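You operate a simulated robot arm through the tools that you are given. There is no shell and no other tool.

The job below is to be done with a simulated robot arm. You get a single attempt, and the scene is never put back.

## Task
Cool the hot water, then rinse and rack the soapy tin cup and banded tin.
Fine: the shallow basin is at 70 C; keep hands out till the cradle can has filled it to about its line. Set the can upright. Set down upright: banded tin.

Only the result counts: the job must be done as asked and must still hold three seconds after the hand-in. Knocking over, shifting, dropping, spilling or breaking anything else fails it.

## Robot
A 7-joint arm with a two-finger parallel gripper, fixed in place. Base frame: the origin is on the floor under the middle of its stand, x ahead of it, y to its left, z up; the work surface is at about z = 72. Lengths are in cm, angles in rad, forces in N, time in s.
With the tool pointing down near the work surface it reaches from about 30 to 84 cm from the base axis. Its first joint turns from -2.897 to 2.897 rad. Payload 3.43 kg.
The tool frame sits at the grasp point between the pads (the TCP): z along the fingers, y along the line on which they close. The tips reach 3.4 cm beyond it. Largest opening 12.8 cm; finger width 2.4, thickness 1.2; the body of the gripper, 4.8 by 13 cm, starts 9.6 cm behind the TCP.
Orientation is that of the tool frame in the base frame, as [roll, pitch, yaw] about the fixed x, y, z axes, in that order (R = Rz(yaw) Ry(pitch) Rx(roll)). With the fingers straight down and closing along the base's y, the tool's x points along the base's -x, its y along +y and its z along -z.

## Interface
- The arm moves only by the tool play_rows. Its argument "plan" is a list of rows, each an object (a shift or turn left out is 0, a gripper value left out holds the last) with "grip": the closure, from 0 (fully open) to 1 (shut); "translation": the shift along the tool's x, y, z in units of 20 mm (1.0 is 20 mm), a list of three; "rotation": the turn, a rotation vector about the tool's x, y, z in units of 5 degrees (1.0 is 5 degrees), a list of three. In form: [{"grip": grip, "translation": [tx, ty, tz], "rotation": [rx, ry, rz]}, ...]. A call has 1 to 20 rows; each row shifts and turns the commanded pose from where the row before left it, along the tool's axes as they then stand. A call with a number of a shift or a turn outside -1 to 1 is refused whole. Each row takes 0.2 s and may step no farther than 5 cm and 0.15 rad from the row before; otherwise, or with a gripper value out of range, the whole call is refused. Where a pose cannot be reached the arm comes as near as it can. A force on the tool above 80 N (or 10 N above the force at the start of the call, whichever is more), or a blocked arm, ends the call early, and 0.2 s more pass. The fingers move at their own pace (about 15.3 cm/s each) and stop on an object; they squeeze with about 42 N. The grip force told is the motor's: it shows also when the fingers shut on nothing. Time passes only in rows, and 0.2 s behind the last, so rows that do not move let the fingers close. The reply holds the time, the measured pose of the TCP, the force on the tool along the base axes, the opening and the grip force, in the units named above and with some noise, with the torque about the TCP (base axes, N m) and any sound that the robot's microphone picked up.
- Cameras (640 x 400 px; columns grow to the right, rows downward): "scene" is fixed at [4.99, -50.1, 150.08]; the picture's right is [-0.00, -1.00, 0.00], its down [-0.72, 0.00, -0.70] and it looks along [0.70, -0.00, -0.72] (base axes); focal length 284 px, centre (320, 200). "wrist" rides on the gripper at [7.6, -1.1, -16] in the tool frame; the picture's right is [0.15, 0.99, 0.00], its down [-0.88, 0.13, -0.46] and it looks along [-0.45, 0.07, 0.89] (tool axes); focal length 234 px, centre (320, 200). There is no depth. A picture from a camera that has moved, and an enlarged one, comes with that camera's place and axes in the base frame and with its lens.
- snapshot(camera): a new picture of that camera. No time passes.
- zoom(camera, box): a new picture of the part [left, top, right, bottom] of that camera's present view, enlarged. No time passes.
- sign_off(): hands the job in; it is judged then, once.

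Places have to be worked out from the pictures, the camera data and where the tool is seen. Open the gripper and draw the arm clear of the work before you hand the job in, unless the task says otherwise.

The tools are called after "Call:" as a command line: name --argument value ..., lists and objects as JSON in quotes. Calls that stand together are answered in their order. play_rows: Moves the arm, as the interface text tells. Its arguments: {"type":"object","properties":{"plan":{"type":"array"}},"required":["plan"]} The other tools are called the same way: snapshot (camera) takes a picture; zoom (camera, box) takes an enlarged picture of a part of a camera's view; sign_off () hands the job in.

At the start:

```text
clock: 0.0
eef_pos: [33.22, -40.21, 129.93]
orientation: [3.141, 0.0, 3.141]
contact_force: [0.1, 0.6, 0.9]
moment: [0.01, 0.02, -0.02]
gripper_width: 12.8
grip_force: 0.0
```

scene: 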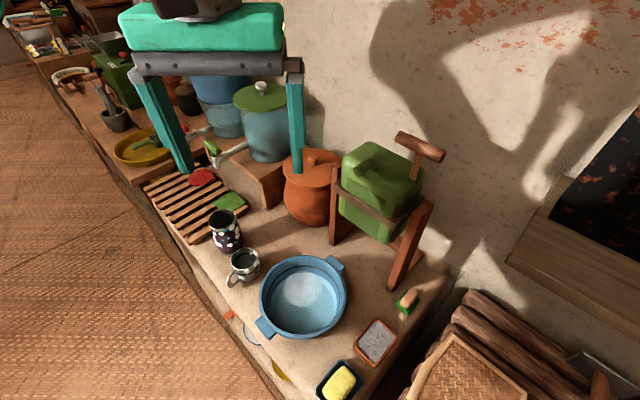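
wrist: 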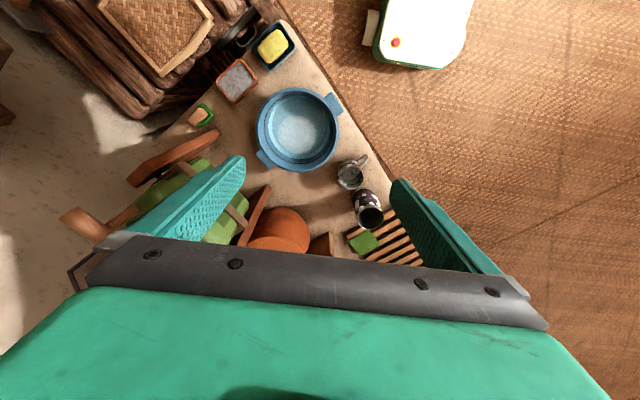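

I start by looking closely at the scene from both cameras before moving anything.

Call:
zoom --camera "scene" --box '[200, 200, 360, 300]'

Call:
zoom --camera "scene" --box '[280, 110, 480, 300]'

Call:
zoom --camera "scene" --box '[120, 120, 320, 260]'

Call:
zoom --camera "scene" --box '[200, 240, 440, 400]'

Call:
zoom --camera "wrist" --box '[60, 0, 440, 280]'

```text
4.00 times, centred on (280, 250) of scene
camera zoom: at [4.99, -50.1, 150.08], right [0.0, -1.0, 0.0], down [-0.72, 0.0, -0.7], along [0.7, 0.0, -0.72], focal length 1135 px, centre (480, 0)
```

zoom: 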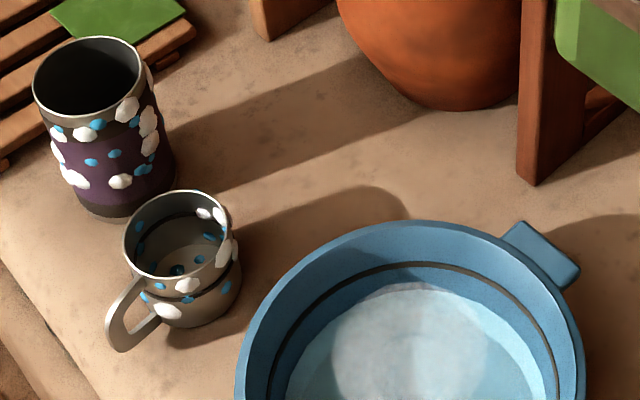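

```text
2.11 times, centred on (380, 205) of scene
camera zoom: at [4.99, -50.1, 150.08], right [0.0, -1.0, 0.0], down [-0.72, 0.0, -0.7], along [0.7, 0.0, -0.72], focal length 597 px, centre (194, 190)
```

zoom: 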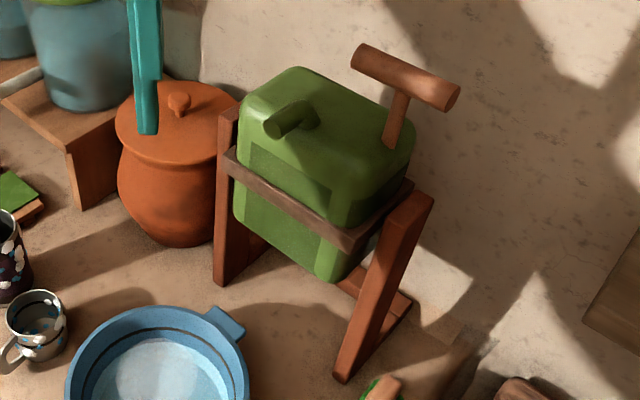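

```text
2.86 times, centred on (220, 190) of scene
camera zoom: at [4.99, -50.1, 150.08], right [0.0, -1.0, 0.0], down [-0.72, 0.0, -0.7], along [0.7, 0.0, -0.72], focal length 811 px, centre (606, 229)
```

zoom: 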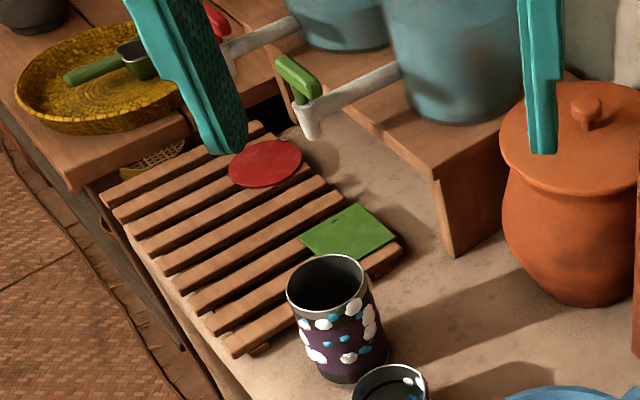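

```text
2.50 times, centred on (320, 320) of scene
camera zoom: at [4.99, -50.1, 150.08], right [0.0, -1.0, 0.0], down [-0.72, 0.0, -0.7], along [0.7, 0.0, -0.72], focal length 709 px, centre (320, -100)
```

zoom: 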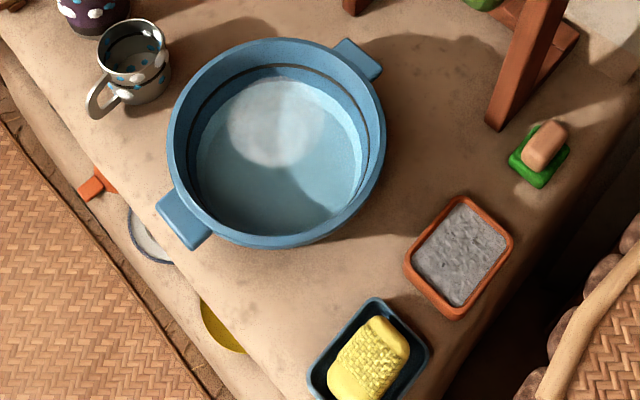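

```text
1.43 times, centred on (250, 140) of wrist
camera zoom: at [25.44, -41.28, 145.94], right [-0.15, 0.99, 0.0], down [0.88, 0.13, 0.46], along [0.45, 0.07, -0.89], focal length 334 px, centre (420, 286)
```

zoom: 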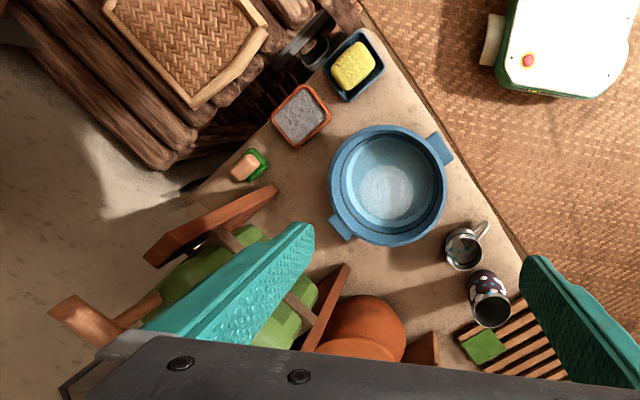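

The readings put the T-handle of the cradle can near (46,-67,121) by two-view estimate, with the basin near (38.5,-45). I turn the gripper in place by 45° so its fingers close across the bar, high above everything, then look again.

Call:
play_rows --plan '[{"grip": 0, "translation": [0, 0, -0.5], "rotation": [0, 0, -1]}, {"translation": [0, 0, -0.5], "rotation": [0, 0, -1]}, {"translation": [0, 0, -0.5], "rotation": [0, 0, -1]}, {"translation": [0, 0, -0.5], "rotation": [0, 0, -1]}, {"translation": [0, 0, -0.5], "rotation": [0, 0, -1]}, {"rotation": [0, 0, -1]}, {"rotation": [0, 0, -1]}, {"rotation": [0, 0, -1]}, {"rotation": [0, 0, -1]}, {}]'

Call:
snapshot --camera "wrist"

Call:
snapshot --camera "scene"

```text
clock: 2.2
eef_pos: [33.08, -40.27, 134.96]
orientation: [3.139, -0.001, -2.354]
contact_force: [-0.6, -0.2, -0.3]
moment: [0.02, -0.04, -0.02]
gripper_width: 12.81
grip_force: 0.0
```

```text
taken
camera wrist: at [28.45, -46.27, 150.91], right [-0.8, 0.6, 0.0], down [0.53, 0.72, 0.46], along [0.27, 0.37, -0.89], focal length 234 px, centre (320, 200)
```

wrist: 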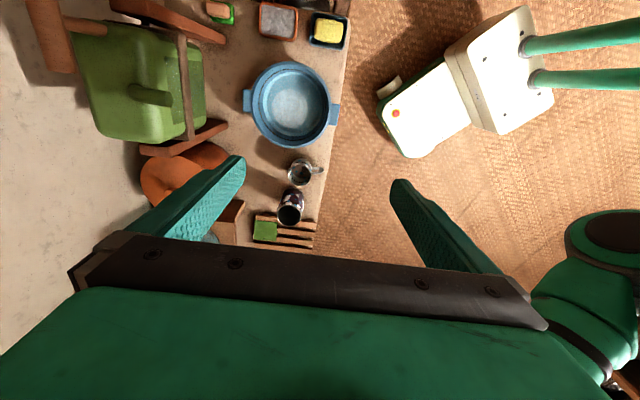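

```text
taken
```

scene: 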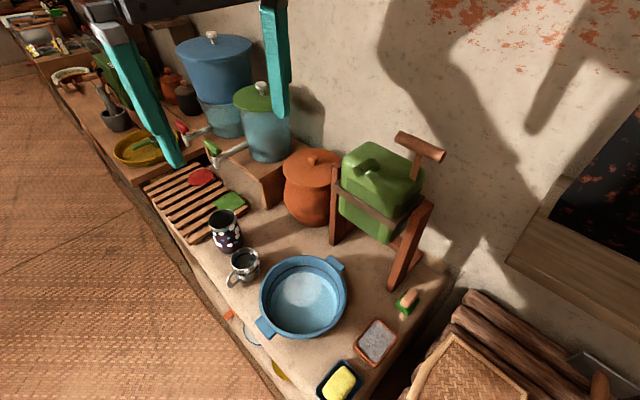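

The gripper is now aligned with the table. I zoom on the can, basin and cups from this second viewpoint to triangulate.

Call:
zoom --camera "wrist" --box '[20, 0, 260, 150]'

Call:
zoom --camera "wrist" --box '[220, 40, 380, 260]'

Call:
zoom --camera "scene" --box '[320, 120, 460, 220]'

Call:
zoom --camera "scene" --box '[245, 245, 365, 345]'

```text
2.67 times, centred on (140, 75) of wrist
camera zoom: at [28.45, -46.27, 150.91], right [-0.8, 0.6, 0.0], down [0.53, 0.72, 0.46], along [0.27, 0.37, -0.89], focal length 624 px, centre (800, 533)
```

zoom: 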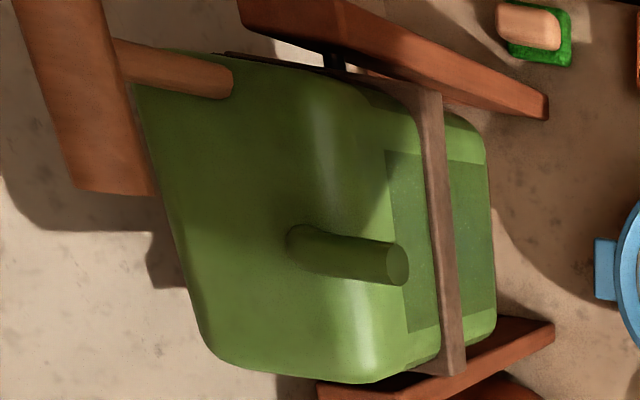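

```text
1.82 times, centred on (300, 150) of wrist
camera zoom: at [28.45, -46.27, 150.91], right [-0.8, 0.6, 0.0], down [0.53, 0.72, 0.46], along [0.27, 0.37, -0.89], focal length 426 px, centre (356, 291)
```

zoom: 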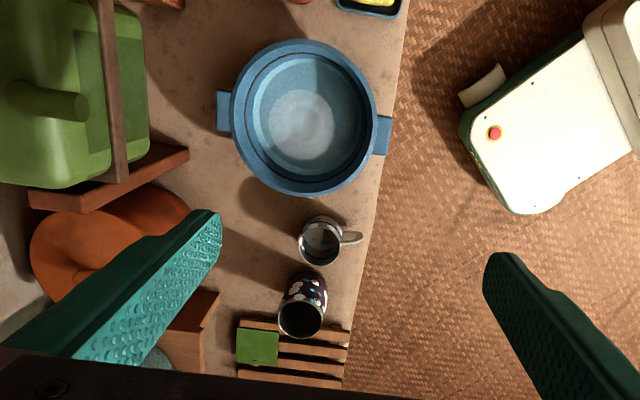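

```text
4.00 times, centred on (390, 170) of scene
camera zoom: at [4.99, -50.1, 150.08], right [0.0, -1.0, 0.0], down [-0.72, 0.0, -0.7], along [0.7, 0.0, -0.72], focal length 1135 px, centre (40, 320)
```

zoom: 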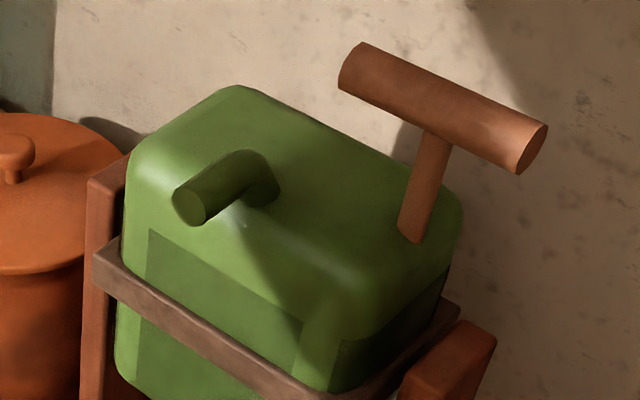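

```text
4.00 times, centred on (305, 295) of scene
camera zoom: at [4.99, -50.1, 150.08], right [0.0, -1.0, 0.0], down [-0.72, 0.0, -0.7], along [0.7, 0.0, -0.72], focal length 1135 px, centre (380, -180)
```

zoom: 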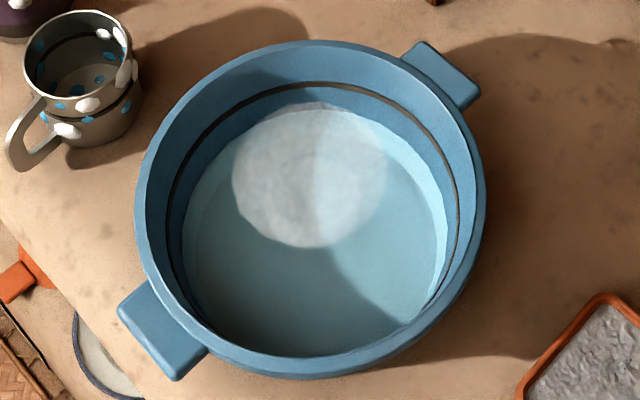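

Triangulation puts the T-bar centre at about (48.3,-68.6,119.5), parallel to the pivot axis, with the spout pointing at the basin. I move above the bar at z≈133 to test the reach and get a closer look.

Call:
play_rows --plan '[{"translation": [0.29, -0.96, 0]}, {"translation": [0.29, -0.96, 0]}, {"translation": [0.29, -0.96, 0]}, {"translation": [0.29, -0.96, 0]}, {"translation": [0.29, -0.96, 0]}, {"translation": [0.29, -0.96, 0]}, {"translation": [0.29, -0.96, 0]}, {"translation": [0.29, -0.96, 0]}, {"translation": [0.29, -0.96, 0]}, {"translation": [0.29, -0.96, 0]}, {"translation": [0.29, -0.96, 0]}, {"translation": [0.29, -0.96, 0]}, {}]'

Call:
snapshot --camera "wrist"

Call:
snapshot --camera "scene"

```text
clock: 5.0
eef_pos: [44.48, -61.61, 134.93]
orientation: [-3.141, 0.0, -2.354]
contact_force: [0.2, 0.1, 0.0]
moment: [-0.01, -0.02, -0.04]
gripper_width: 12.79
grip_force: 0.2
```

```text
taken
camera wrist: at [39.84, -67.61, 150.93], right [-0.8, 0.6, 0.0], down [0.53, 0.71, 0.46], along [0.27, 0.37, -0.89], focal length 234 px, centre (320, 200)
```

wrist: 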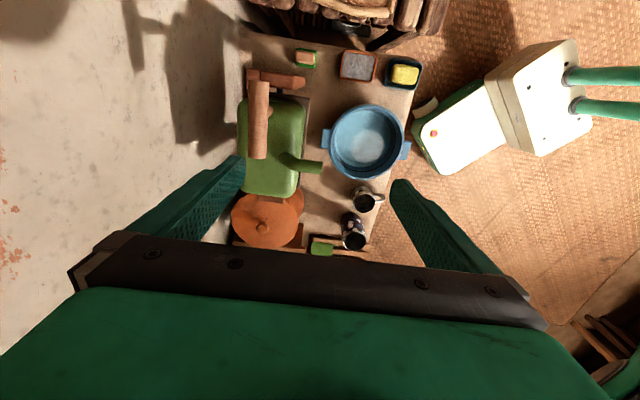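

```text
taken
```

scene: 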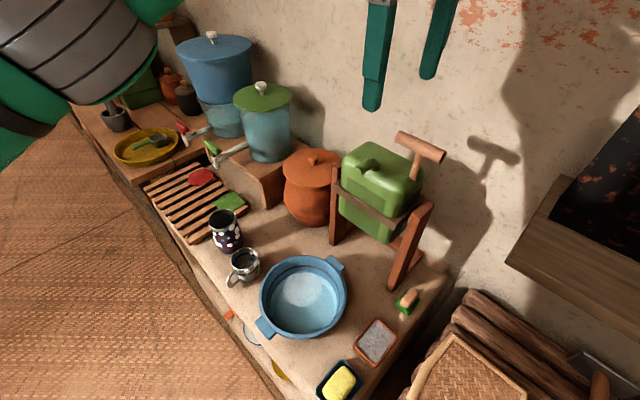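

The tool pose was reached exactly. I zoom in on the bar from here to refine its place.

Call:
zoom --camera "wrist" --box '[210, 50, 370, 210]'

Call:
zoom --camera "scene" --box '[380, 110, 470, 200]'

```text
2.50 times, centred on (290, 130) of wrist
camera zoom: at [39.84, -67.61, 150.93], right [-0.8, 0.6, 0.0], down [0.53, 0.71, 0.46], along [0.27, 0.37, -0.89], focal length 585 px, centre (395, 375)
```

zoom: 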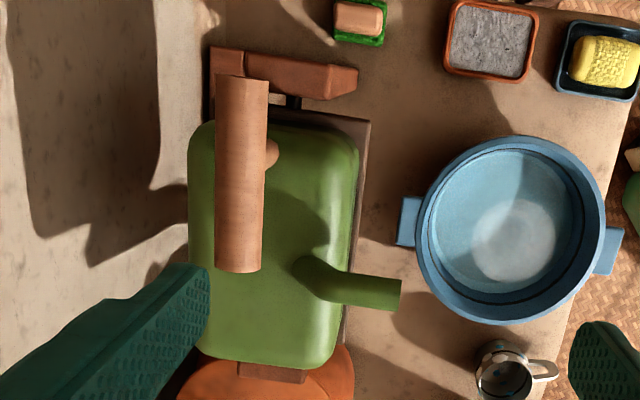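

```text
4.44 times, centred on (425, 155) of scene
camera zoom: at [4.99, -50.1, 150.08], right [0.0, -1.0, 0.0], down [-0.72, 0.0, -0.7], along [0.7, 0.0, -0.72], focal length 1261 px, centre (-147, 400)
```

zoom: 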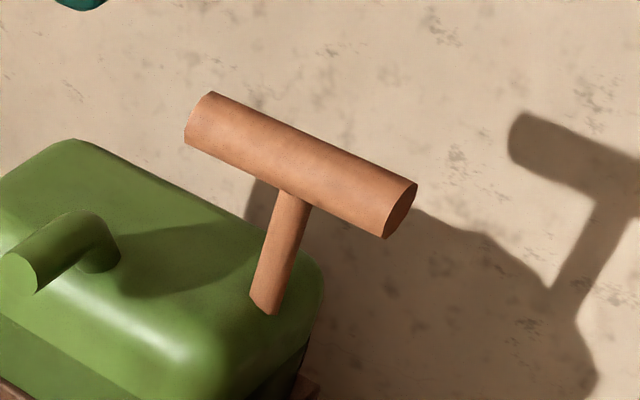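

The bar ends come out at (52.0,-65.0) and (45.4,-71.7), so its centre is (48.7,-68.3), z≈119.5. I move right above it and come down partway to check reach.

Call:
play_rows --plan '[{"translation": [0.22, -0.97, 0]}, {"translation": [0.22, -0.97, 0]}, {"translation": [0.22, -0.97, 0]}, {"translation": [0.22, -0.97, 0]}, {"translation": [0, 0, 1]}, {"translation": [0, 0, 1]}, {"translation": [0, 0, 1]}, {}]'

Call:
snapshot --camera "wrist"

Call:
snapshot --camera "scene"

```text
clock: 6.8
eef_pos: [45.85, -64.78, 129.61]
orientation: [3.14, 0.0, -2.357]
contact_force: [1.1, 0.2, 0.3]
moment: [0.01, -0.03, 0.01]
gripper_width: 12.81
grip_force: 0.0
out of reach, approached as far as the arm can: row 1, 2, 3, 4, 5, 6, 7
```

```text
taken
camera wrist: at [41.28, -70.8, 145.69], right [-0.8, 0.6, 0.0], down [0.53, 0.71, 0.46], along [0.27, 0.37, -0.89], focal length 234 px, centre (320, 200)
```

wrist: 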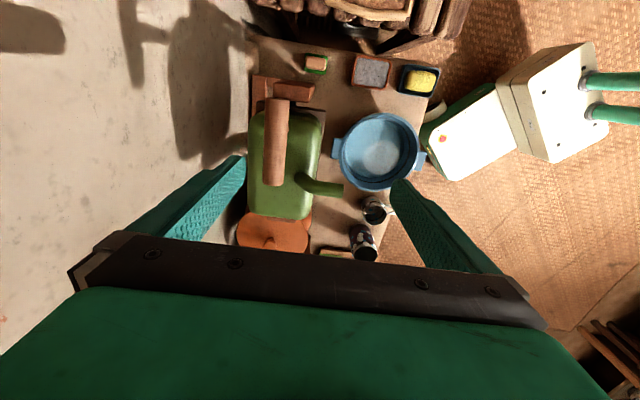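

```text
taken
```

scene: 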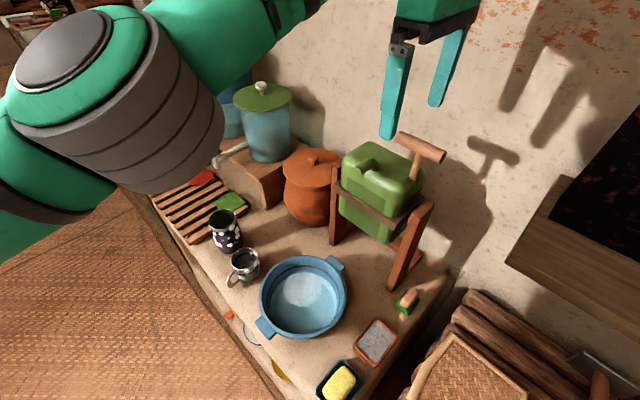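

The arm can't reach there with the tool vertical, so I back off towards the robot and tilt the hand 20° (back of the hand leaning toward the robot) to gain reach.

Call:
play_rows --plan '[{"translation": [0, 1, -1]}, {"translation": [0, 1, 0]}, {"translation": [0, 1, 0]}, {"translation": [0, 0.5, 0]}, {"rotation": [1, 0, 0]}, {"rotation": [1, 0, 0]}, {"rotation": [1, 0, 0]}, {"rotation": [1, 0, 0]}, {}]'

Call:
snapshot --camera "wrist"

Call:
snapshot --camera "scene"

```text
clock: 8.8
eef_pos: [47.21, -70.37, 137.45]
orientation: [-2.794, 0.0, -2.356]
contact_force: [1.2, 0.3, 0.2]
moment: [-0.04, -0.01, -0.03]
gripper_width: 12.81
grip_force: 0.0
out of reach, approached as far as the arm can: row 1, 2, 3, 4, 5, 6, 7, 8
```

```text
taken
camera wrist: at [38.65, -72.46, 152.89], right [-0.76, 0.55, -0.34], down [0.43, 0.82, 0.38], along [0.49, 0.15, -0.86], focal length 234 px, centre (320, 200)
```

wrist: 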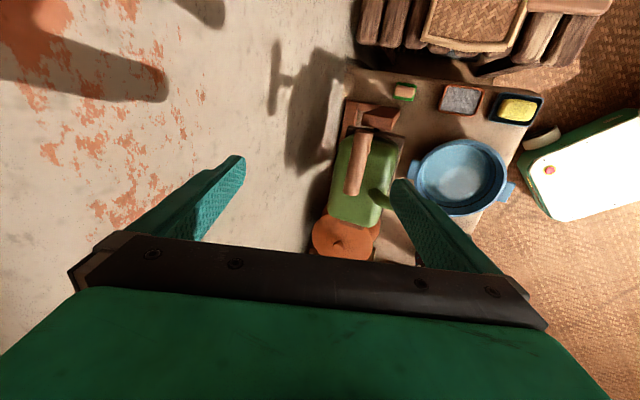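

```text
taken
```

scene: 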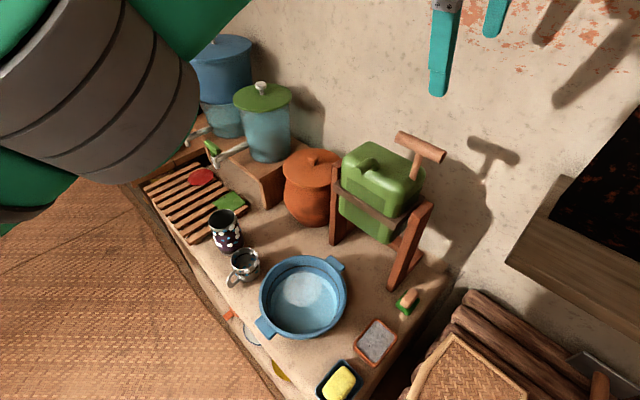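

The reached pose differs from what I expected, so I hold still for a moment to read the settled pose.

Call:
play_rows --plan '[{}, {}]'

```text
clock: 9.4
eef_pos: [47.3, -70.37, 137.55]
orientation: [-2.794, -0.001, -2.356]
contact_force: [-0.2, -0.1, -0.3]
moment: [0.01, -0.01, 0.03]
gripper_width: 12.79
grip_force: 0.1
```

I test one small step back along the tool's y to learn where the commanded pose now stands.

Call:
play_rows --plan '[{"translation": [0, 1, 0]}, {}]'

```text
clock: 10.0
eef_pos: [46.54, -70.56, 137.64]
orientation: [-2.795, 0.0, -2.356]
contact_force: [1.2, -0.4, -0.5]
moment: [0.01, 0.01, 0.02]
gripper_width: 12.81
grip_force: 0.0
out of reach, approached as far as the arm can: row 1
```

The behaviour suggests a stretched or joint-limited arm posture. I undo the tilt and draw back toward the robot to a comfortable place, watching the pose.

Call:
play_rows --plan '[{"translation": [0, 0, 0], "rotation": [-1, 0, 0]}, {"rotation": [-1, 0, 0]}, {"rotation": [-1, 0, 0]}, {"rotation": [-1, 0, 0]}, {}]'

```text
clock: 11.2
eef_pos: [43.33, -64.11, 134.19]
orientation: [3.141, 0.0, -2.357]
contact_force: [0.9, 0.0, -0.4]
moment: [-0.03, -0.02, -0.02]
gripper_width: 12.83
grip_force: 0.1
out of reach, approached as far as the arm can: row 1, 2, 3, 4
```

I keep drawing back along +y of the tool to see when the commanded pose is met again.

Call:
play_rows --plan '[{"translation": [0, 1, 0]}, {"translation": [0, 1, 0]}, {"translation": [0, 1, 0]}, {"translation": [0, 1, 0]}, {}]'

Call:
snapshot --camera "scene"

Call:
snapshot --camera "wrist"

```text
clock: 12.4
eef_pos: [43.43, -64.18, 134.23]
orientation: [3.141, 0.001, -2.355]
contact_force: [0.8, -1.4, -0.3]
moment: [-0.02, 0.0, -0.02]
gripper_width: 12.8
grip_force: 0.0
out of reach, approached as far as the arm can: row 1, 2, 3, 4
```

```text
taken
```

scene: 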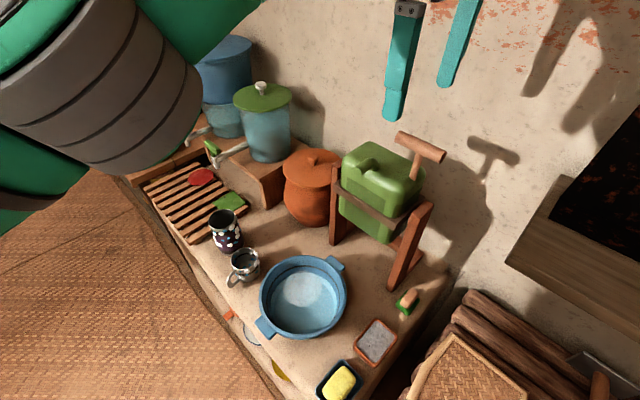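

```text
taken
camera wrist: at [38.67, -70.21, 150.22], right [-0.8, 0.6, 0.0], down [0.53, 0.71, 0.46], along [0.27, 0.37, -0.89], focal length 234 px, centre (320, 200)
```

wrist: 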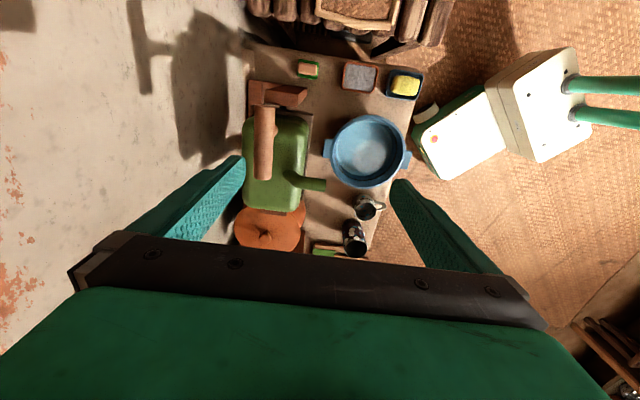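

The arm is stuck at a joint limit here. I turn the wrist back toward its original yaw to see whether that frees it.

Call:
play_rows --plan '[{"rotation": [0, 0, 1]}, {"rotation": [0, 0, 1]}, {"rotation": [0, 0, 1]}, {"rotation": [0, 0, 1]}, {}]'

```text
clock: 13.6
eef_pos: [43.21, -64.43, 134.41]
orientation: [-3.139, -0.002, -2.707]
contact_force: [0.0, -0.2, 0.6]
moment: [-0.01, -0.01, 0.01]
gripper_width: 12.8
grip_force: 0.0
```

Freed: the turn direction was at a joint limit, and the commanded pose resets to the reached one. I turn the other way instead (toward yaw +45°, fingers still closing across the bar), first 100° of it at this safe height.

Call:
play_rows --plan '[{"rotation": [0, 0, 1]}, {"rotation": [0, 0, 1]}, {"rotation": [0, 0, 1]}, {"rotation": [0, 0, 1]}, {"rotation": [0, 0, 1]}, {"rotation": [0, 0, 1]}, {"rotation": [0, 0, 1]}, {"rotation": [0, 0, 1]}, {"rotation": [0, 0, 1]}, {"rotation": [0, 0, 1]}, {"rotation": [0, 0, 1]}, {"rotation": [0, 0, 1]}, {"rotation": [0, 0, 1]}, {"rotation": [0, 0, 1]}, {"rotation": [0, 0, 1]}, {"rotation": [0, 0, 1]}, {"rotation": [0, 0, 1]}, {"rotation": [0, 0, 1]}, {"rotation": [0, 0, 1]}, {"rotation": [0, 0, 1]}]'

```text
clock: 17.8
eef_pos: [43.41, -64.12, 134.25]
orientation: [-3.14, 0.001, 1.832]
contact_force: [0.5, 1.1, -0.8]
moment: [0.0, 0.0, -0.03]
gripper_width: 12.78
grip_force: 0.0
```

Yaw is 105° now with the position held. Twelve more steps bring it to 45°.

Call:
play_rows --plan '[{"rotation": [0, 0, 1]}, {"rotation": [0, 0, 1]}, {"rotation": [0, 0, 1]}, {"rotation": [0, 0, 1]}, {"rotation": [0, 0, 1]}, {"rotation": [0, 0, 1]}, {"rotation": [0, 0, 1]}, {"rotation": [0, 0, 1]}, {"rotation": [0, 0, 1]}, {"rotation": [0, 0, 1]}, {"rotation": [0, 0, 1]}, {"rotation": [0, 0, 1]}, {}]'

Call:
snapshot --camera "wrist"

Call:
snapshot --camera "scene"

```text
clock: 20.6
eef_pos: [43.25, -64.21, 134.33]
orientation: [-3.141, 0.0, 0.782]
contact_force: [-0.2, -0.1, -0.2]
moment: [-0.04, -0.03, 0.02]
gripper_width: 12.78
grip_force: 0.1
```

```text
taken
camera wrist: at [47.76, -57.87, 150.21], right [0.8, -0.6, 0.0], down [-0.53, -0.71, 0.46], along [-0.27, -0.37, -0.89], focal length 234 px, centre (320, 200)
```

wrist: 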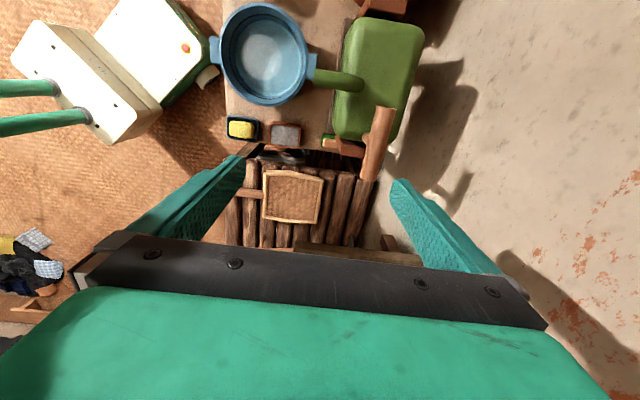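

```text
taken
```

scene: 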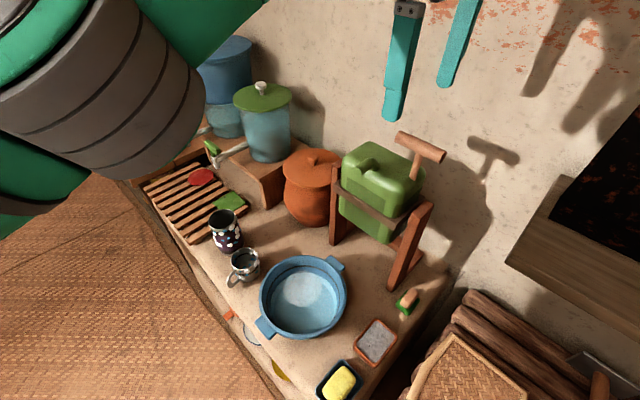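

Now aligned at yaw 45°, and this view confirms the bar centre near (48.8,-68.5). I move over the bar at this height.

Call:
play_rows --plan '[{"translation": [0.12, 0.865, 0]}, {"translation": [0.12, 0.865, 0]}, {"translation": [0.12, 0.865, 0]}, {"translation": [0.12, 0.865, 0]}, {}]'

Call:
snapshot --camera "wrist"

Call:
snapshot --camera "scene"

```text
clock: 21.8
eef_pos: [44.77, -63.62, 133.86]
orientation: [-3.141, 0.001, 0.785]
contact_force: [0.2, -0.8, 0.4]
moment: [-0.01, 0.0, -0.01]
gripper_width: 12.81
grip_force: 0.1
out of reach, approached as far as the arm can: row 1, 2, 3, 4
```

```text
taken
camera wrist: at [49.31, -57.29, 149.9], right [0.8, -0.6, 0.0], down [-0.53, -0.71, 0.46], along [-0.27, -0.37, -0.89], focal length 234 px, centre (320, 200)
```

wrist: 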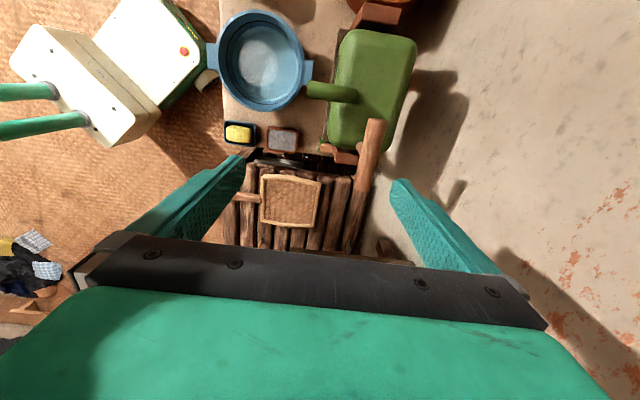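

```text
taken
```

scene: 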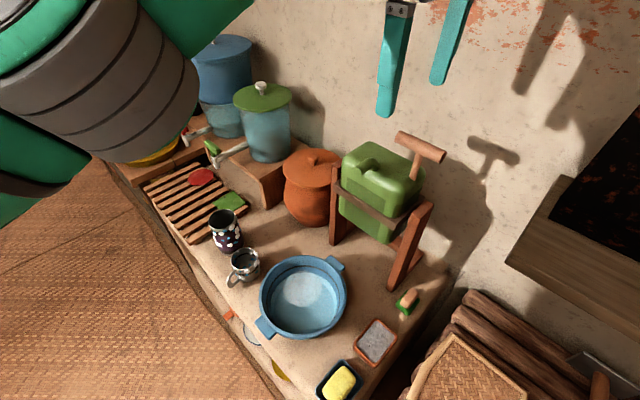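

That's the true reach limit with a vertical tool. I tilt the hand 25° (leaning toward the robot), which should extend the reach.

Call:
play_rows --plan '[{"translation": [0, -0.5, 0], "rotation": [-1, 0, 0]}, {"rotation": [-1, 0, 0]}, {"rotation": [-1, 0, 0]}, {"rotation": [-1, 0, 0]}, {"rotation": [-1, 0, 0]}, {}]'

```text
clock: 23.2
eef_pos: [48.74, -71.03, 139.55]
orientation: [2.708, 0.001, 0.785]
contact_force: [0.7, -0.6, 0.2]
moment: [0.02, -0.01, 0.0]
gripper_width: 12.79
grip_force: 0.1
out of reach, approached as far as the arm can: row 1, 2, 3, 4, 5
```

The tilt pushed the tool outward instead: the arm is stuck in a stretched posture. I undo the tilt first, then try to bend the elbow by moving inward and down.

Call:
play_rows --plan '[{"rotation": [1, 0, 0]}, {"rotation": [1, 0, 0]}, {"rotation": [1, 0, 0]}, {"rotation": [1, 0, 0]}, {"rotation": [1, 0, 0]}, {}]'

Call:
play_rows --plan '[{"translation": [0, -1, 0]}, {}]'

Call:
play_rows --plan '[{"translation": [0, 0, 1]}, {}]'

```text
clock: 24.6
eef_pos: [44.57, -63.14, 136.67]
orientation: [3.1, 0.001, 0.788]
contact_force: [-0.9, -0.1, 0.2]
moment: [0.0, 0.01, 0.02]
gripper_width: 12.8
grip_force: 0.1
out of reach, approached as far as the arm can: row 1, 2, 3, 4, 5
```

```text
clock: 25.2
eef_pos: [43.72, -62.84, 136.75]
orientation: [3.136, -0.003, 0.783]
contact_force: [-0.6, -0.5, 0.2]
moment: [0.01, -0.01, -0.03]
gripper_width: 12.81
grip_force: 0.1
out of reach, approached as far as the arm can: row 1
```

```text
clock: 25.8
eef_pos: [43.97, -63.3, 134.85]
orientation: [-3.138, 0.001, 0.786]
contact_force: [0.0, 0.8, -0.1]
moment: [0.02, 0.0, 0.02]
gripper_width: 12.81
grip_force: 0.0
out of reach, approached as far as the arm can: row 1
```

The elbow seems pinned at its straight limit. I try a longer inward-and-down sweep to pull it off that limit.

Call:
play_rows --plan '[{"translation": [0, -1, 0.3]}, {"translation": [0, -1, 0.3]}, {"translation": [0, -1, 0.3]}, {"translation": [0, -1, 0.3]}, {"translation": [0, -1, 0.3]}, {"translation": [0, -1, 0.3]}, {"translation": [0, -1, 0.3]}, {"translation": [0, -1, 0.3]}, {}]'

Call:
snapshot --camera "scene"

```text
clock: 27.8
eef_pos: [43.79, -63.47, 134.82]
orientation: [-3.139, -0.001, 0.786]
contact_force: [-0.2, 0.3, 0.2]
moment: [-0.01, 0.03, 0.01]
gripper_width: 12.8
grip_force: 0.0
out of reach, approached as far as the arm can: row 1, 2, 3, 4, 5, 6, 7, 8
```

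```text
taken
```

scene: 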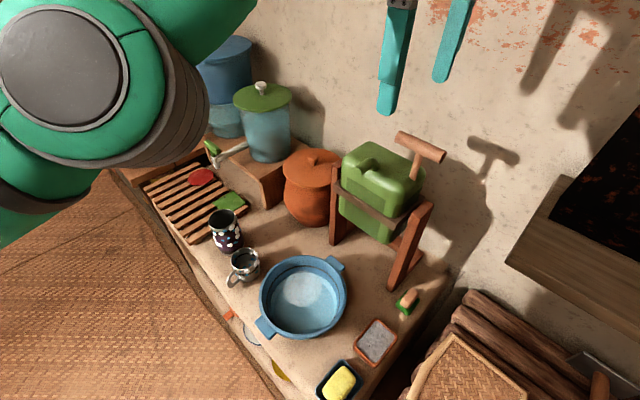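

The elbow swung but the tool stayed. I try small single steps straight along the radial line back to the base to see if the solver then follows.

Call:
play_rows --plan '[{"translation": [-0.05, -0.2, 0]}, {}]'

Call:
play_rows --plan '[{"translation": [-1, 0, 0.5]}, {}]'

Call:
play_rows --plan '[{"translation": [-1, -1, 1]}, {}]'

```text
clock: 28.4
eef_pos: [43.64, -63.54, 134.96]
orientation: [-3.14, 0.0, 0.784]
contact_force: [-1.0, 0.3, -0.5]
moment: [0.0, 0.01, -0.01]
gripper_width: 12.8
grip_force: 0.1
out of reach, approached as far as the arm can: row 1
```

```text
clock: 29.0
eef_pos: [42.03, -64.9, 133.93]
orientation: [-3.141, 0.0, 0.785]
contact_force: [0.6, 0.4, -0.1]
moment: [0.0, -0.01, -0.01]
gripper_width: 12.79
grip_force: 0.1
```

```text
clock: 29.6
eef_pos: [40.08, -66.61, 132.81]
orientation: [-3.141, 0.0, 0.786]
contact_force: [0.2, 0.0, 0.5]
moment: [0.01, 0.0, 0.01]
gripper_width: 12.78
grip_force: 0.2
out of reach, approached as far as the arm can: row 1
```

Tangential moves work, inward ones don't. I try many tiny inward steps in one call so the solver can follow gradually.

Call:
play_rows --plan '[{"translation": [0.03, -0.08, 0.02]}, {"translation": [0.03, -0.08, 0.02]}, {"translation": [0.03, -0.08, 0.02]}, {"translation": [0.03, -0.08, 0.02]}, {"translation": [0.03, -0.08, 0.02]}, {"translation": [0.03, -0.08, 0.02]}, {"translation": [0.03, -0.08, 0.02]}, {"translation": [0.03, -0.08, 0.02]}, {"translation": [0.03, -0.08, 0.02]}, {"translation": [0.03, -0.08, 0.02]}, {}]'

Call:
snapshot --camera "scene"

Call:
snapshot --camera "wrist"

```text
clock: 32.0
eef_pos: [40.11, -66.4, 132.96]
orientation: [-3.139, -0.002, 0.787]
contact_force: [0.4, -0.2, -0.5]
moment: [-0.01, -0.02, -0.01]
gripper_width: 12.81
grip_force: 0.0
out of reach, approached as far as the arm can: row 2, 4, 6, 8, 10
```

```text
taken
```

scene: 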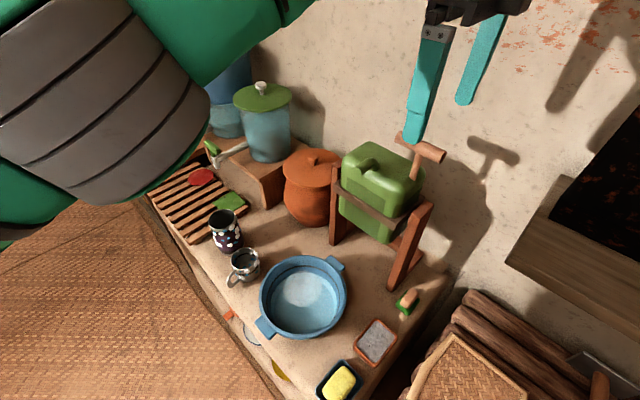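

```text
taken
camera wrist: at [44.62, -60.15, 148.98], right [0.8, -0.6, 0.0], down [-0.53, -0.72, 0.45], along [-0.27, -0.36, -0.89], focal length 234 px, centre (320, 200)
```

wrist: 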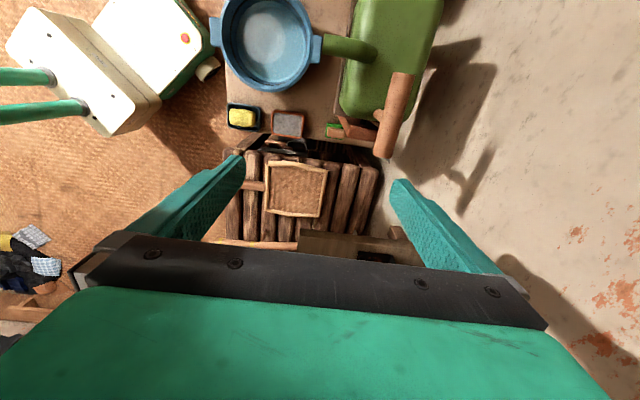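

Only the sphere of full stretch is being followed, so the redundant elbow swivel is probably wound up against a limit. I roll the hand about the arm's line by 20° and back, to let the swivel joints work loose, then test an inward step.

Call:
play_rows --plan '[{"rotation": [0, 1, 0]}, {"rotation": [0, 1, 0]}, {"rotation": [0, 1, 0]}, {"rotation": [0, 1, 0]}, {"rotation": [0, -1, 0]}, {"rotation": [0, -1, 0]}, {"rotation": [0, -1, 0]}, {"rotation": [0, -1, 0]}, {}]'

Call:
play_rows --plan '[{"translation": [0, -1, 0]}, {}]'

Call:
snapshot --camera "scene"

```text
clock: 34.0
eef_pos: [38.84, -65.23, 132.21]
orientation: [-3.141, 0.002, 0.785]
contact_force: [-0.3, 0.0, 0.0]
moment: [0.02, -0.01, -0.04]
gripper_width: 12.8
grip_force: 0.0
out of reach, approached as far as the arm can: row 1, 2, 3, 4
```

```text
clock: 34.6
eef_pos: [37.5, -63.59, 132.02]
orientation: [-3.14, -0.001, 0.784]
contact_force: [0.1, 0.2, 0.0]
moment: [0.01, -0.04, -0.01]
gripper_width: 12.8
grip_force: 0.1
```

```text
taken
```

scene: 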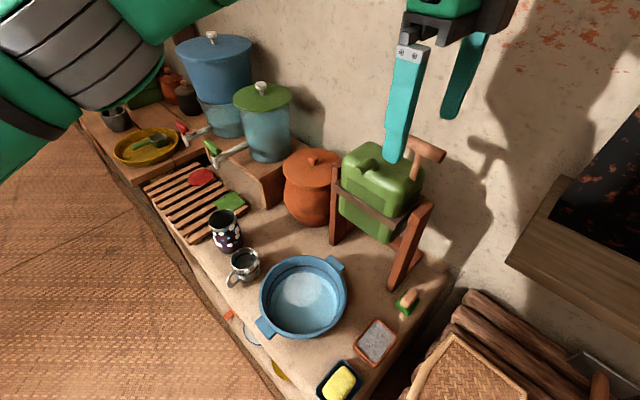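

The posture is freed, and the tool followed the inward step. I retreat another 8 cm to stay off the limit, then tilt the hand 30°.

Call:
play_rows --plan '[{"translation": [0, -1, 0]}, {"translation": [0, -1, 0]}, {"translation": [0, -1, 0]}, {"translation": [0, -1, 0]}, {"rotation": [-1, 0, 0]}, {"rotation": [-1, 0, 0]}, {"rotation": [-1, 0, 0]}, {"rotation": [-1, 0, 0]}, {"rotation": [-1, 0, 0]}, {"rotation": [-1, 0, 0]}, {}]'

Call:
snapshot --camera "scene"

Call:
snapshot --camera "wrist"

```text
clock: 37.0
eef_pos: [31.81, -58.01, 132.15]
orientation: [2.615, 0.001, 0.786]
contact_force: [-0.1, 0.6, -0.1]
moment: [-0.02, 0.01, 0.03]
gripper_width: 12.78
grip_force: 0.0
```

```text
taken
```

scene: 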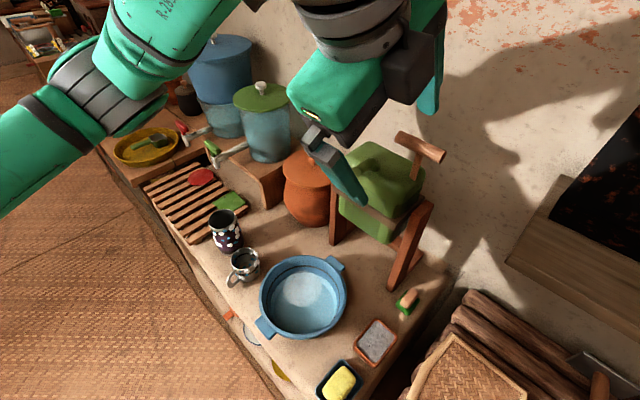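

```text
taken
camera wrist: at [30.75, -46.11, 145.37], right [0.71, -0.5, 0.5], down [-0.7, -0.54, 0.46], along [0.04, -0.68, -0.74], focal length 234 px, centre (320, 200)
```

wrist: 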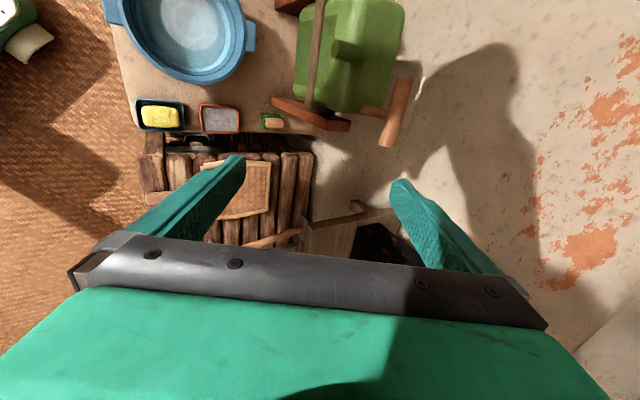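

Posture is good and the hand is tilted 30°. I move to a pre-grasp point about 9 cm back from the bar along the tool axis, aiming at the bar's right half (beside the stem).

Call:
play_rows --plan '[{"translation": [0.1525, 0.8725, 0.918]}, {"translation": [0.1525, 0.8725, 0.918]}, {"translation": [0.1525, 0.8725, 0.918]}, {"translation": [0.1525, 0.8725, 0.918]}, {"translation": [0.1525, 0.8725, 0.918]}, {"translation": [0.1525, 0.8725, 0.918]}, {}]'

Call:
snapshot --camera "wrist"

Call:
snapshot --camera "scene"

```text
clock: 38.6
eef_pos: [43.36, -67.0, 127.88]
orientation: [2.616, -0.001, 0.785]
contact_force: [-0.1, 0.1, 0.0]
moment: [-0.01, 0.01, 0.0]
gripper_width: 12.8
grip_force: 0.0
```

```text
taken
camera wrist: at [42.36, -55.04, 140.98], right [0.71, -0.5, 0.49], down [-0.7, -0.54, 0.46], along [0.04, -0.67, -0.74], focal length 234 px, centre (320, 200)
```

wrist: 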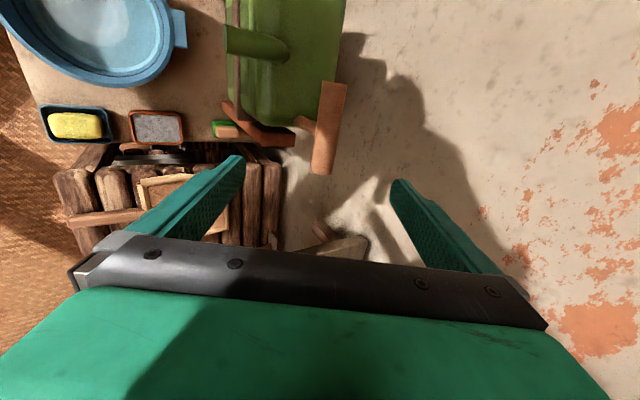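

```text
taken
```

scene: 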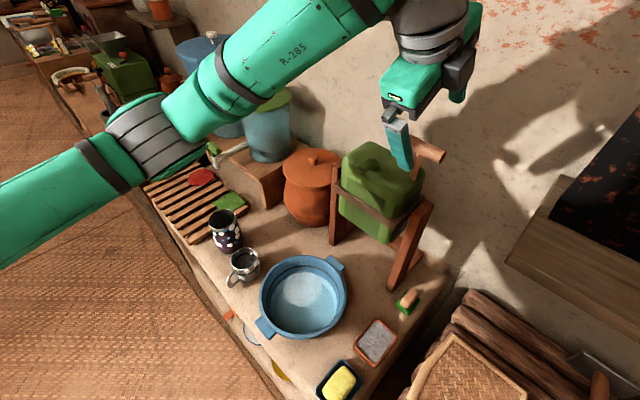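

The new view re-confirms the bar's place (ends at about (52.1,-64.8) and (46.0,-71.4)). I advance 9 cm along the tool axis so the fingers straddle the bar, not closing yet.

Call:
play_rows --plan '[{"translation": [0, 0, 0.9]}, {"translation": [0, 0, 0.9]}, {"translation": [0, 0, 0.9]}, {"translation": [0, 0, 0.9]}, {"translation": [0, 0, 0.9]}, {}]'

Call:
snapshot --camera "wrist"

Call:
zoom --camera "scene" --box '[340, 60, 500, 260]'

```text
clock: 40.0
eef_pos: [46.74, -70.21, 119.79]
orientation: [2.618, -0.001, 0.785]
contact_force: [0.7, 0.1, 0.0]
moment: [0.0, 0.01, -0.01]
gripper_width: 12.79
grip_force: 0.1
```

```text
taken
camera wrist: at [45.6, -58.37, 133.19], right [0.71, -0.5, 0.49], down [-0.7, -0.54, 0.46], along [0.04, -0.67, -0.74], focal length 234 px, centre (320, 200)
```

wrist: 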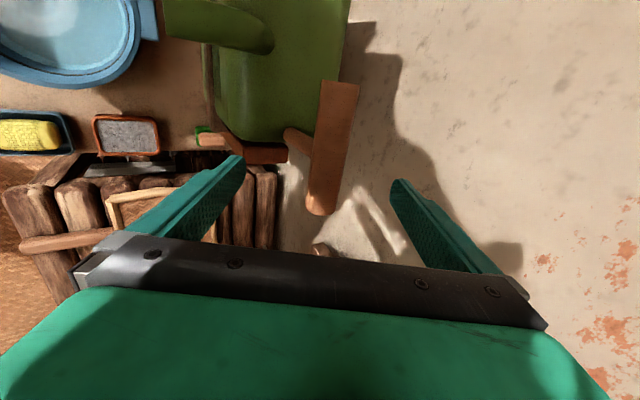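

```text
2.00 times, centred on (420, 160) of scene
camera zoom: at [4.99, -50.1, 150.08], right [0.0, -1.0, 0.0], down [-0.72, 0.0, -0.7], along [0.7, 0.0, -0.72], focal length 567 px, centre (120, 280)
```

zoom: 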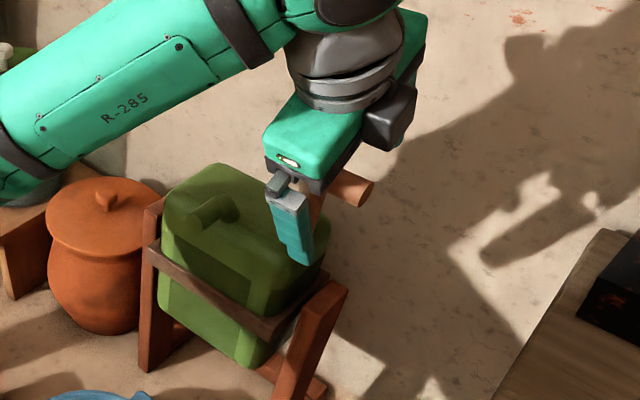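

The TCP sits on the bar's right half, about 1.5 cm inside its end and clear of the stem. I close the fingers on it.

Call:
play_rows --plan '[{"grip": 1}, {"grip": 1}, {"grip": 1}, {"grip": 1}, {"grip": 1}]'

Call:
snapshot --camera "wrist"

Call:
zoom --camera "scene" --box '[340, 60, 500, 260]'

```text
clock: 41.2
eef_pos: [46.49, -70.11, 120.02]
orientation: [2.618, -0.001, 0.786]
contact_force: [1.1, 0.5, 8.1]
moment: [-0.04, 0.01, 0.02]
gripper_width: 2.57
grip_force: 44.5
```

```text
taken
camera wrist: at [45.57, -58.34, 133.25], right [0.71, -0.5, 0.5], down [-0.7, -0.54, 0.46], along [0.04, -0.68, -0.74], focal length 234 px, centre (320, 200)
```

wrist: 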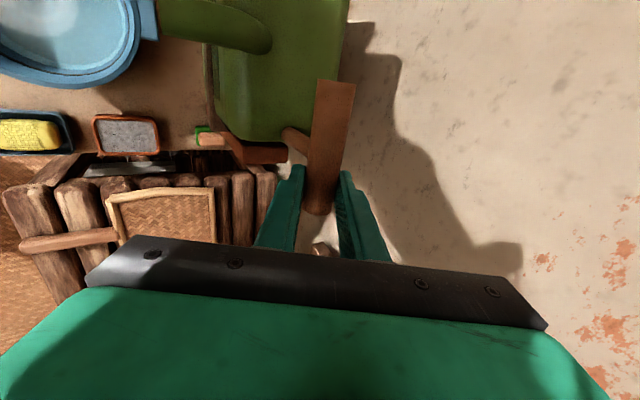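

```text
2.00 times, centred on (420, 160) of scene
camera zoom: at [4.99, -50.1, 150.08], right [0.0, -1.0, 0.0], down [-0.72, 0.0, -0.7], along [0.7, 0.0, -0.72], focal length 567 px, centre (120, 280)
```

zoom: 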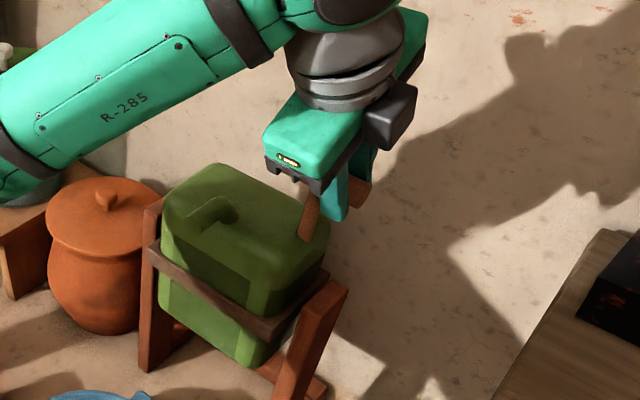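

The bar is gripped (2.57 cm). With the pivot estimated about 17 cm straight below the bar, I tip the can forward 15°, turning the hand with it, and watch the force.

Call:
play_rows --plan '[{"grip": 1, "translation": [0, -0.656, -0.345], "rotation": [-1, 0, 0]}, {"translation": [0, -0.656, -0.345], "rotation": [-1, 0, 0]}, {"translation": [0, -0.656, -0.345], "rotation": [-1, 0, 0]}]'

Call:
snapshot --camera "scene"

Call:
snapshot --camera "wrist"

```text
clock: 42.0
eef_pos: [43.57, -67.07, 119.27]
orientation: [2.36, -0.001, 0.787]
contact_force: [0.5, -2.6, -13.8]
moment: [-0.14, 0.61, -0.44]
gripper_width: 2.57
grip_force: 45.6
```

```text
taken
```

scene: 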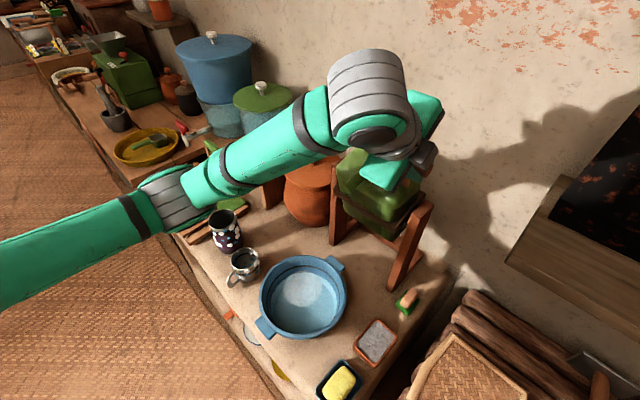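

```text
taken
camera wrist: at [40.3, -53.1, 129.79], right [0.6, -0.39, 0.7], down [-0.78, -0.46, 0.41], along [0.16, -0.8, -0.58], focal length 234 px, centre (320, 200)
```

wrist: 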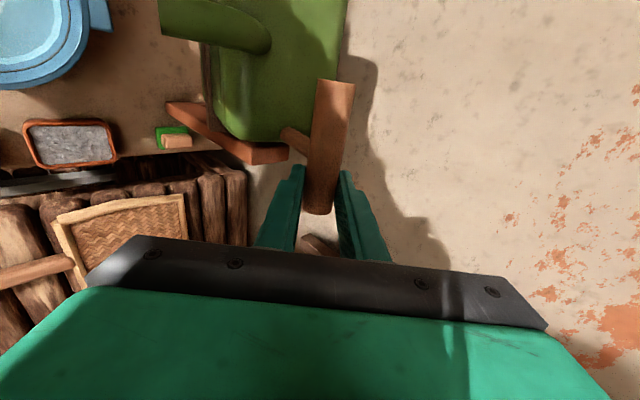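

The downward pull of about 14 N says the true arc drops a bit faster than I assumed. I hold a moment to read the settled force.

Call:
play_rows --plan '[{}, {}]'

```text
clock: 42.6
eef_pos: [43.55, -67.1, 119.28]
orientation: [2.36, -0.001, 0.785]
contact_force: [1.4, -3.4, -24.7]
moment: [0.12, 0.33, -0.11]
gripper_width: 2.57
grip_force: 44.8
```

The tool settled about 25 N too high on the arc. I lower it 3 mm to relieve the radial force.

Call:
play_rows --plan '[{"translation": [0, -0.1, 0.1]}, {}]'

```text
clock: 43.2
eef_pos: [43.59, -67.08, 119.24]
orientation: [2.354, 0.0, 0.786]
contact_force: [1.0, -5.4, -9.1]
moment: [0.5, -0.76, 0.76]
gripper_width: 2.57
grip_force: 45.2
```

The force eased to 9 N, so the arc is a little steeper than planned. I continue 10° more with a steeper chord and check.

Call:
play_rows --plan '[{"translation": [0, -0.673, -0.29], "rotation": [-1, 0, 0]}, {"translation": [0, -0.673, -0.29], "rotation": [-1, 0, 0]}, {}]'

Call:
zoom --camera "scene" --box '[240, 140, 460, 350]'

Call:
snapshot --camera "wrist"

```text
clock: 44.0
eef_pos: [41.65, -65.27, 118.16]
orientation: [2.177, 0.0, 0.785]
contact_force: [0.9, 5.3, 10.3]
moment: [-0.02, -0.35, -0.01]
gripper_width: 2.58
grip_force: 45.1
```

```text
1.90 times, centred on (350, 245) of scene
camera zoom: at [4.99, -50.1, 150.08], right [0.0, -1.0, 0.0], down [-0.72, 0.0, -0.7], along [0.7, 0.0, -0.72], focal length 540 px, centre (263, 114)
```

zoom: 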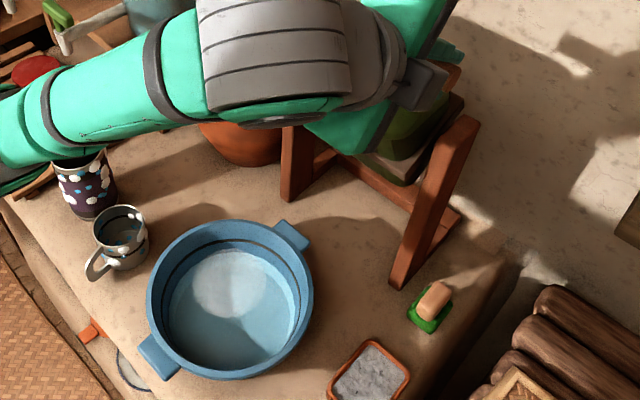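

```text
taken
camera wrist: at [37.16, -49.93, 126.35], right [0.5, -0.29, 0.81], down [-0.83, -0.41, 0.37], along [0.23, -0.86, -0.45], focal length 234 px, centre (320, 200)
```

wrist: 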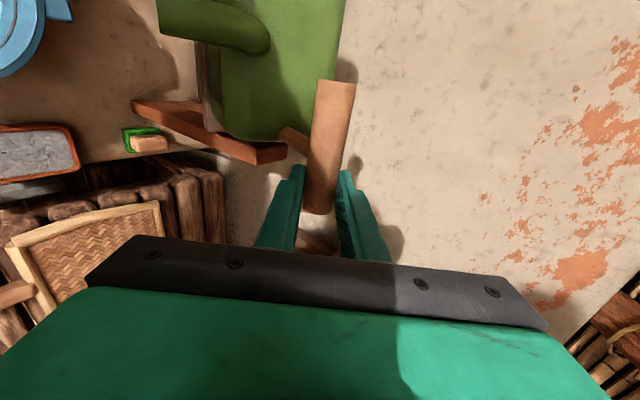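

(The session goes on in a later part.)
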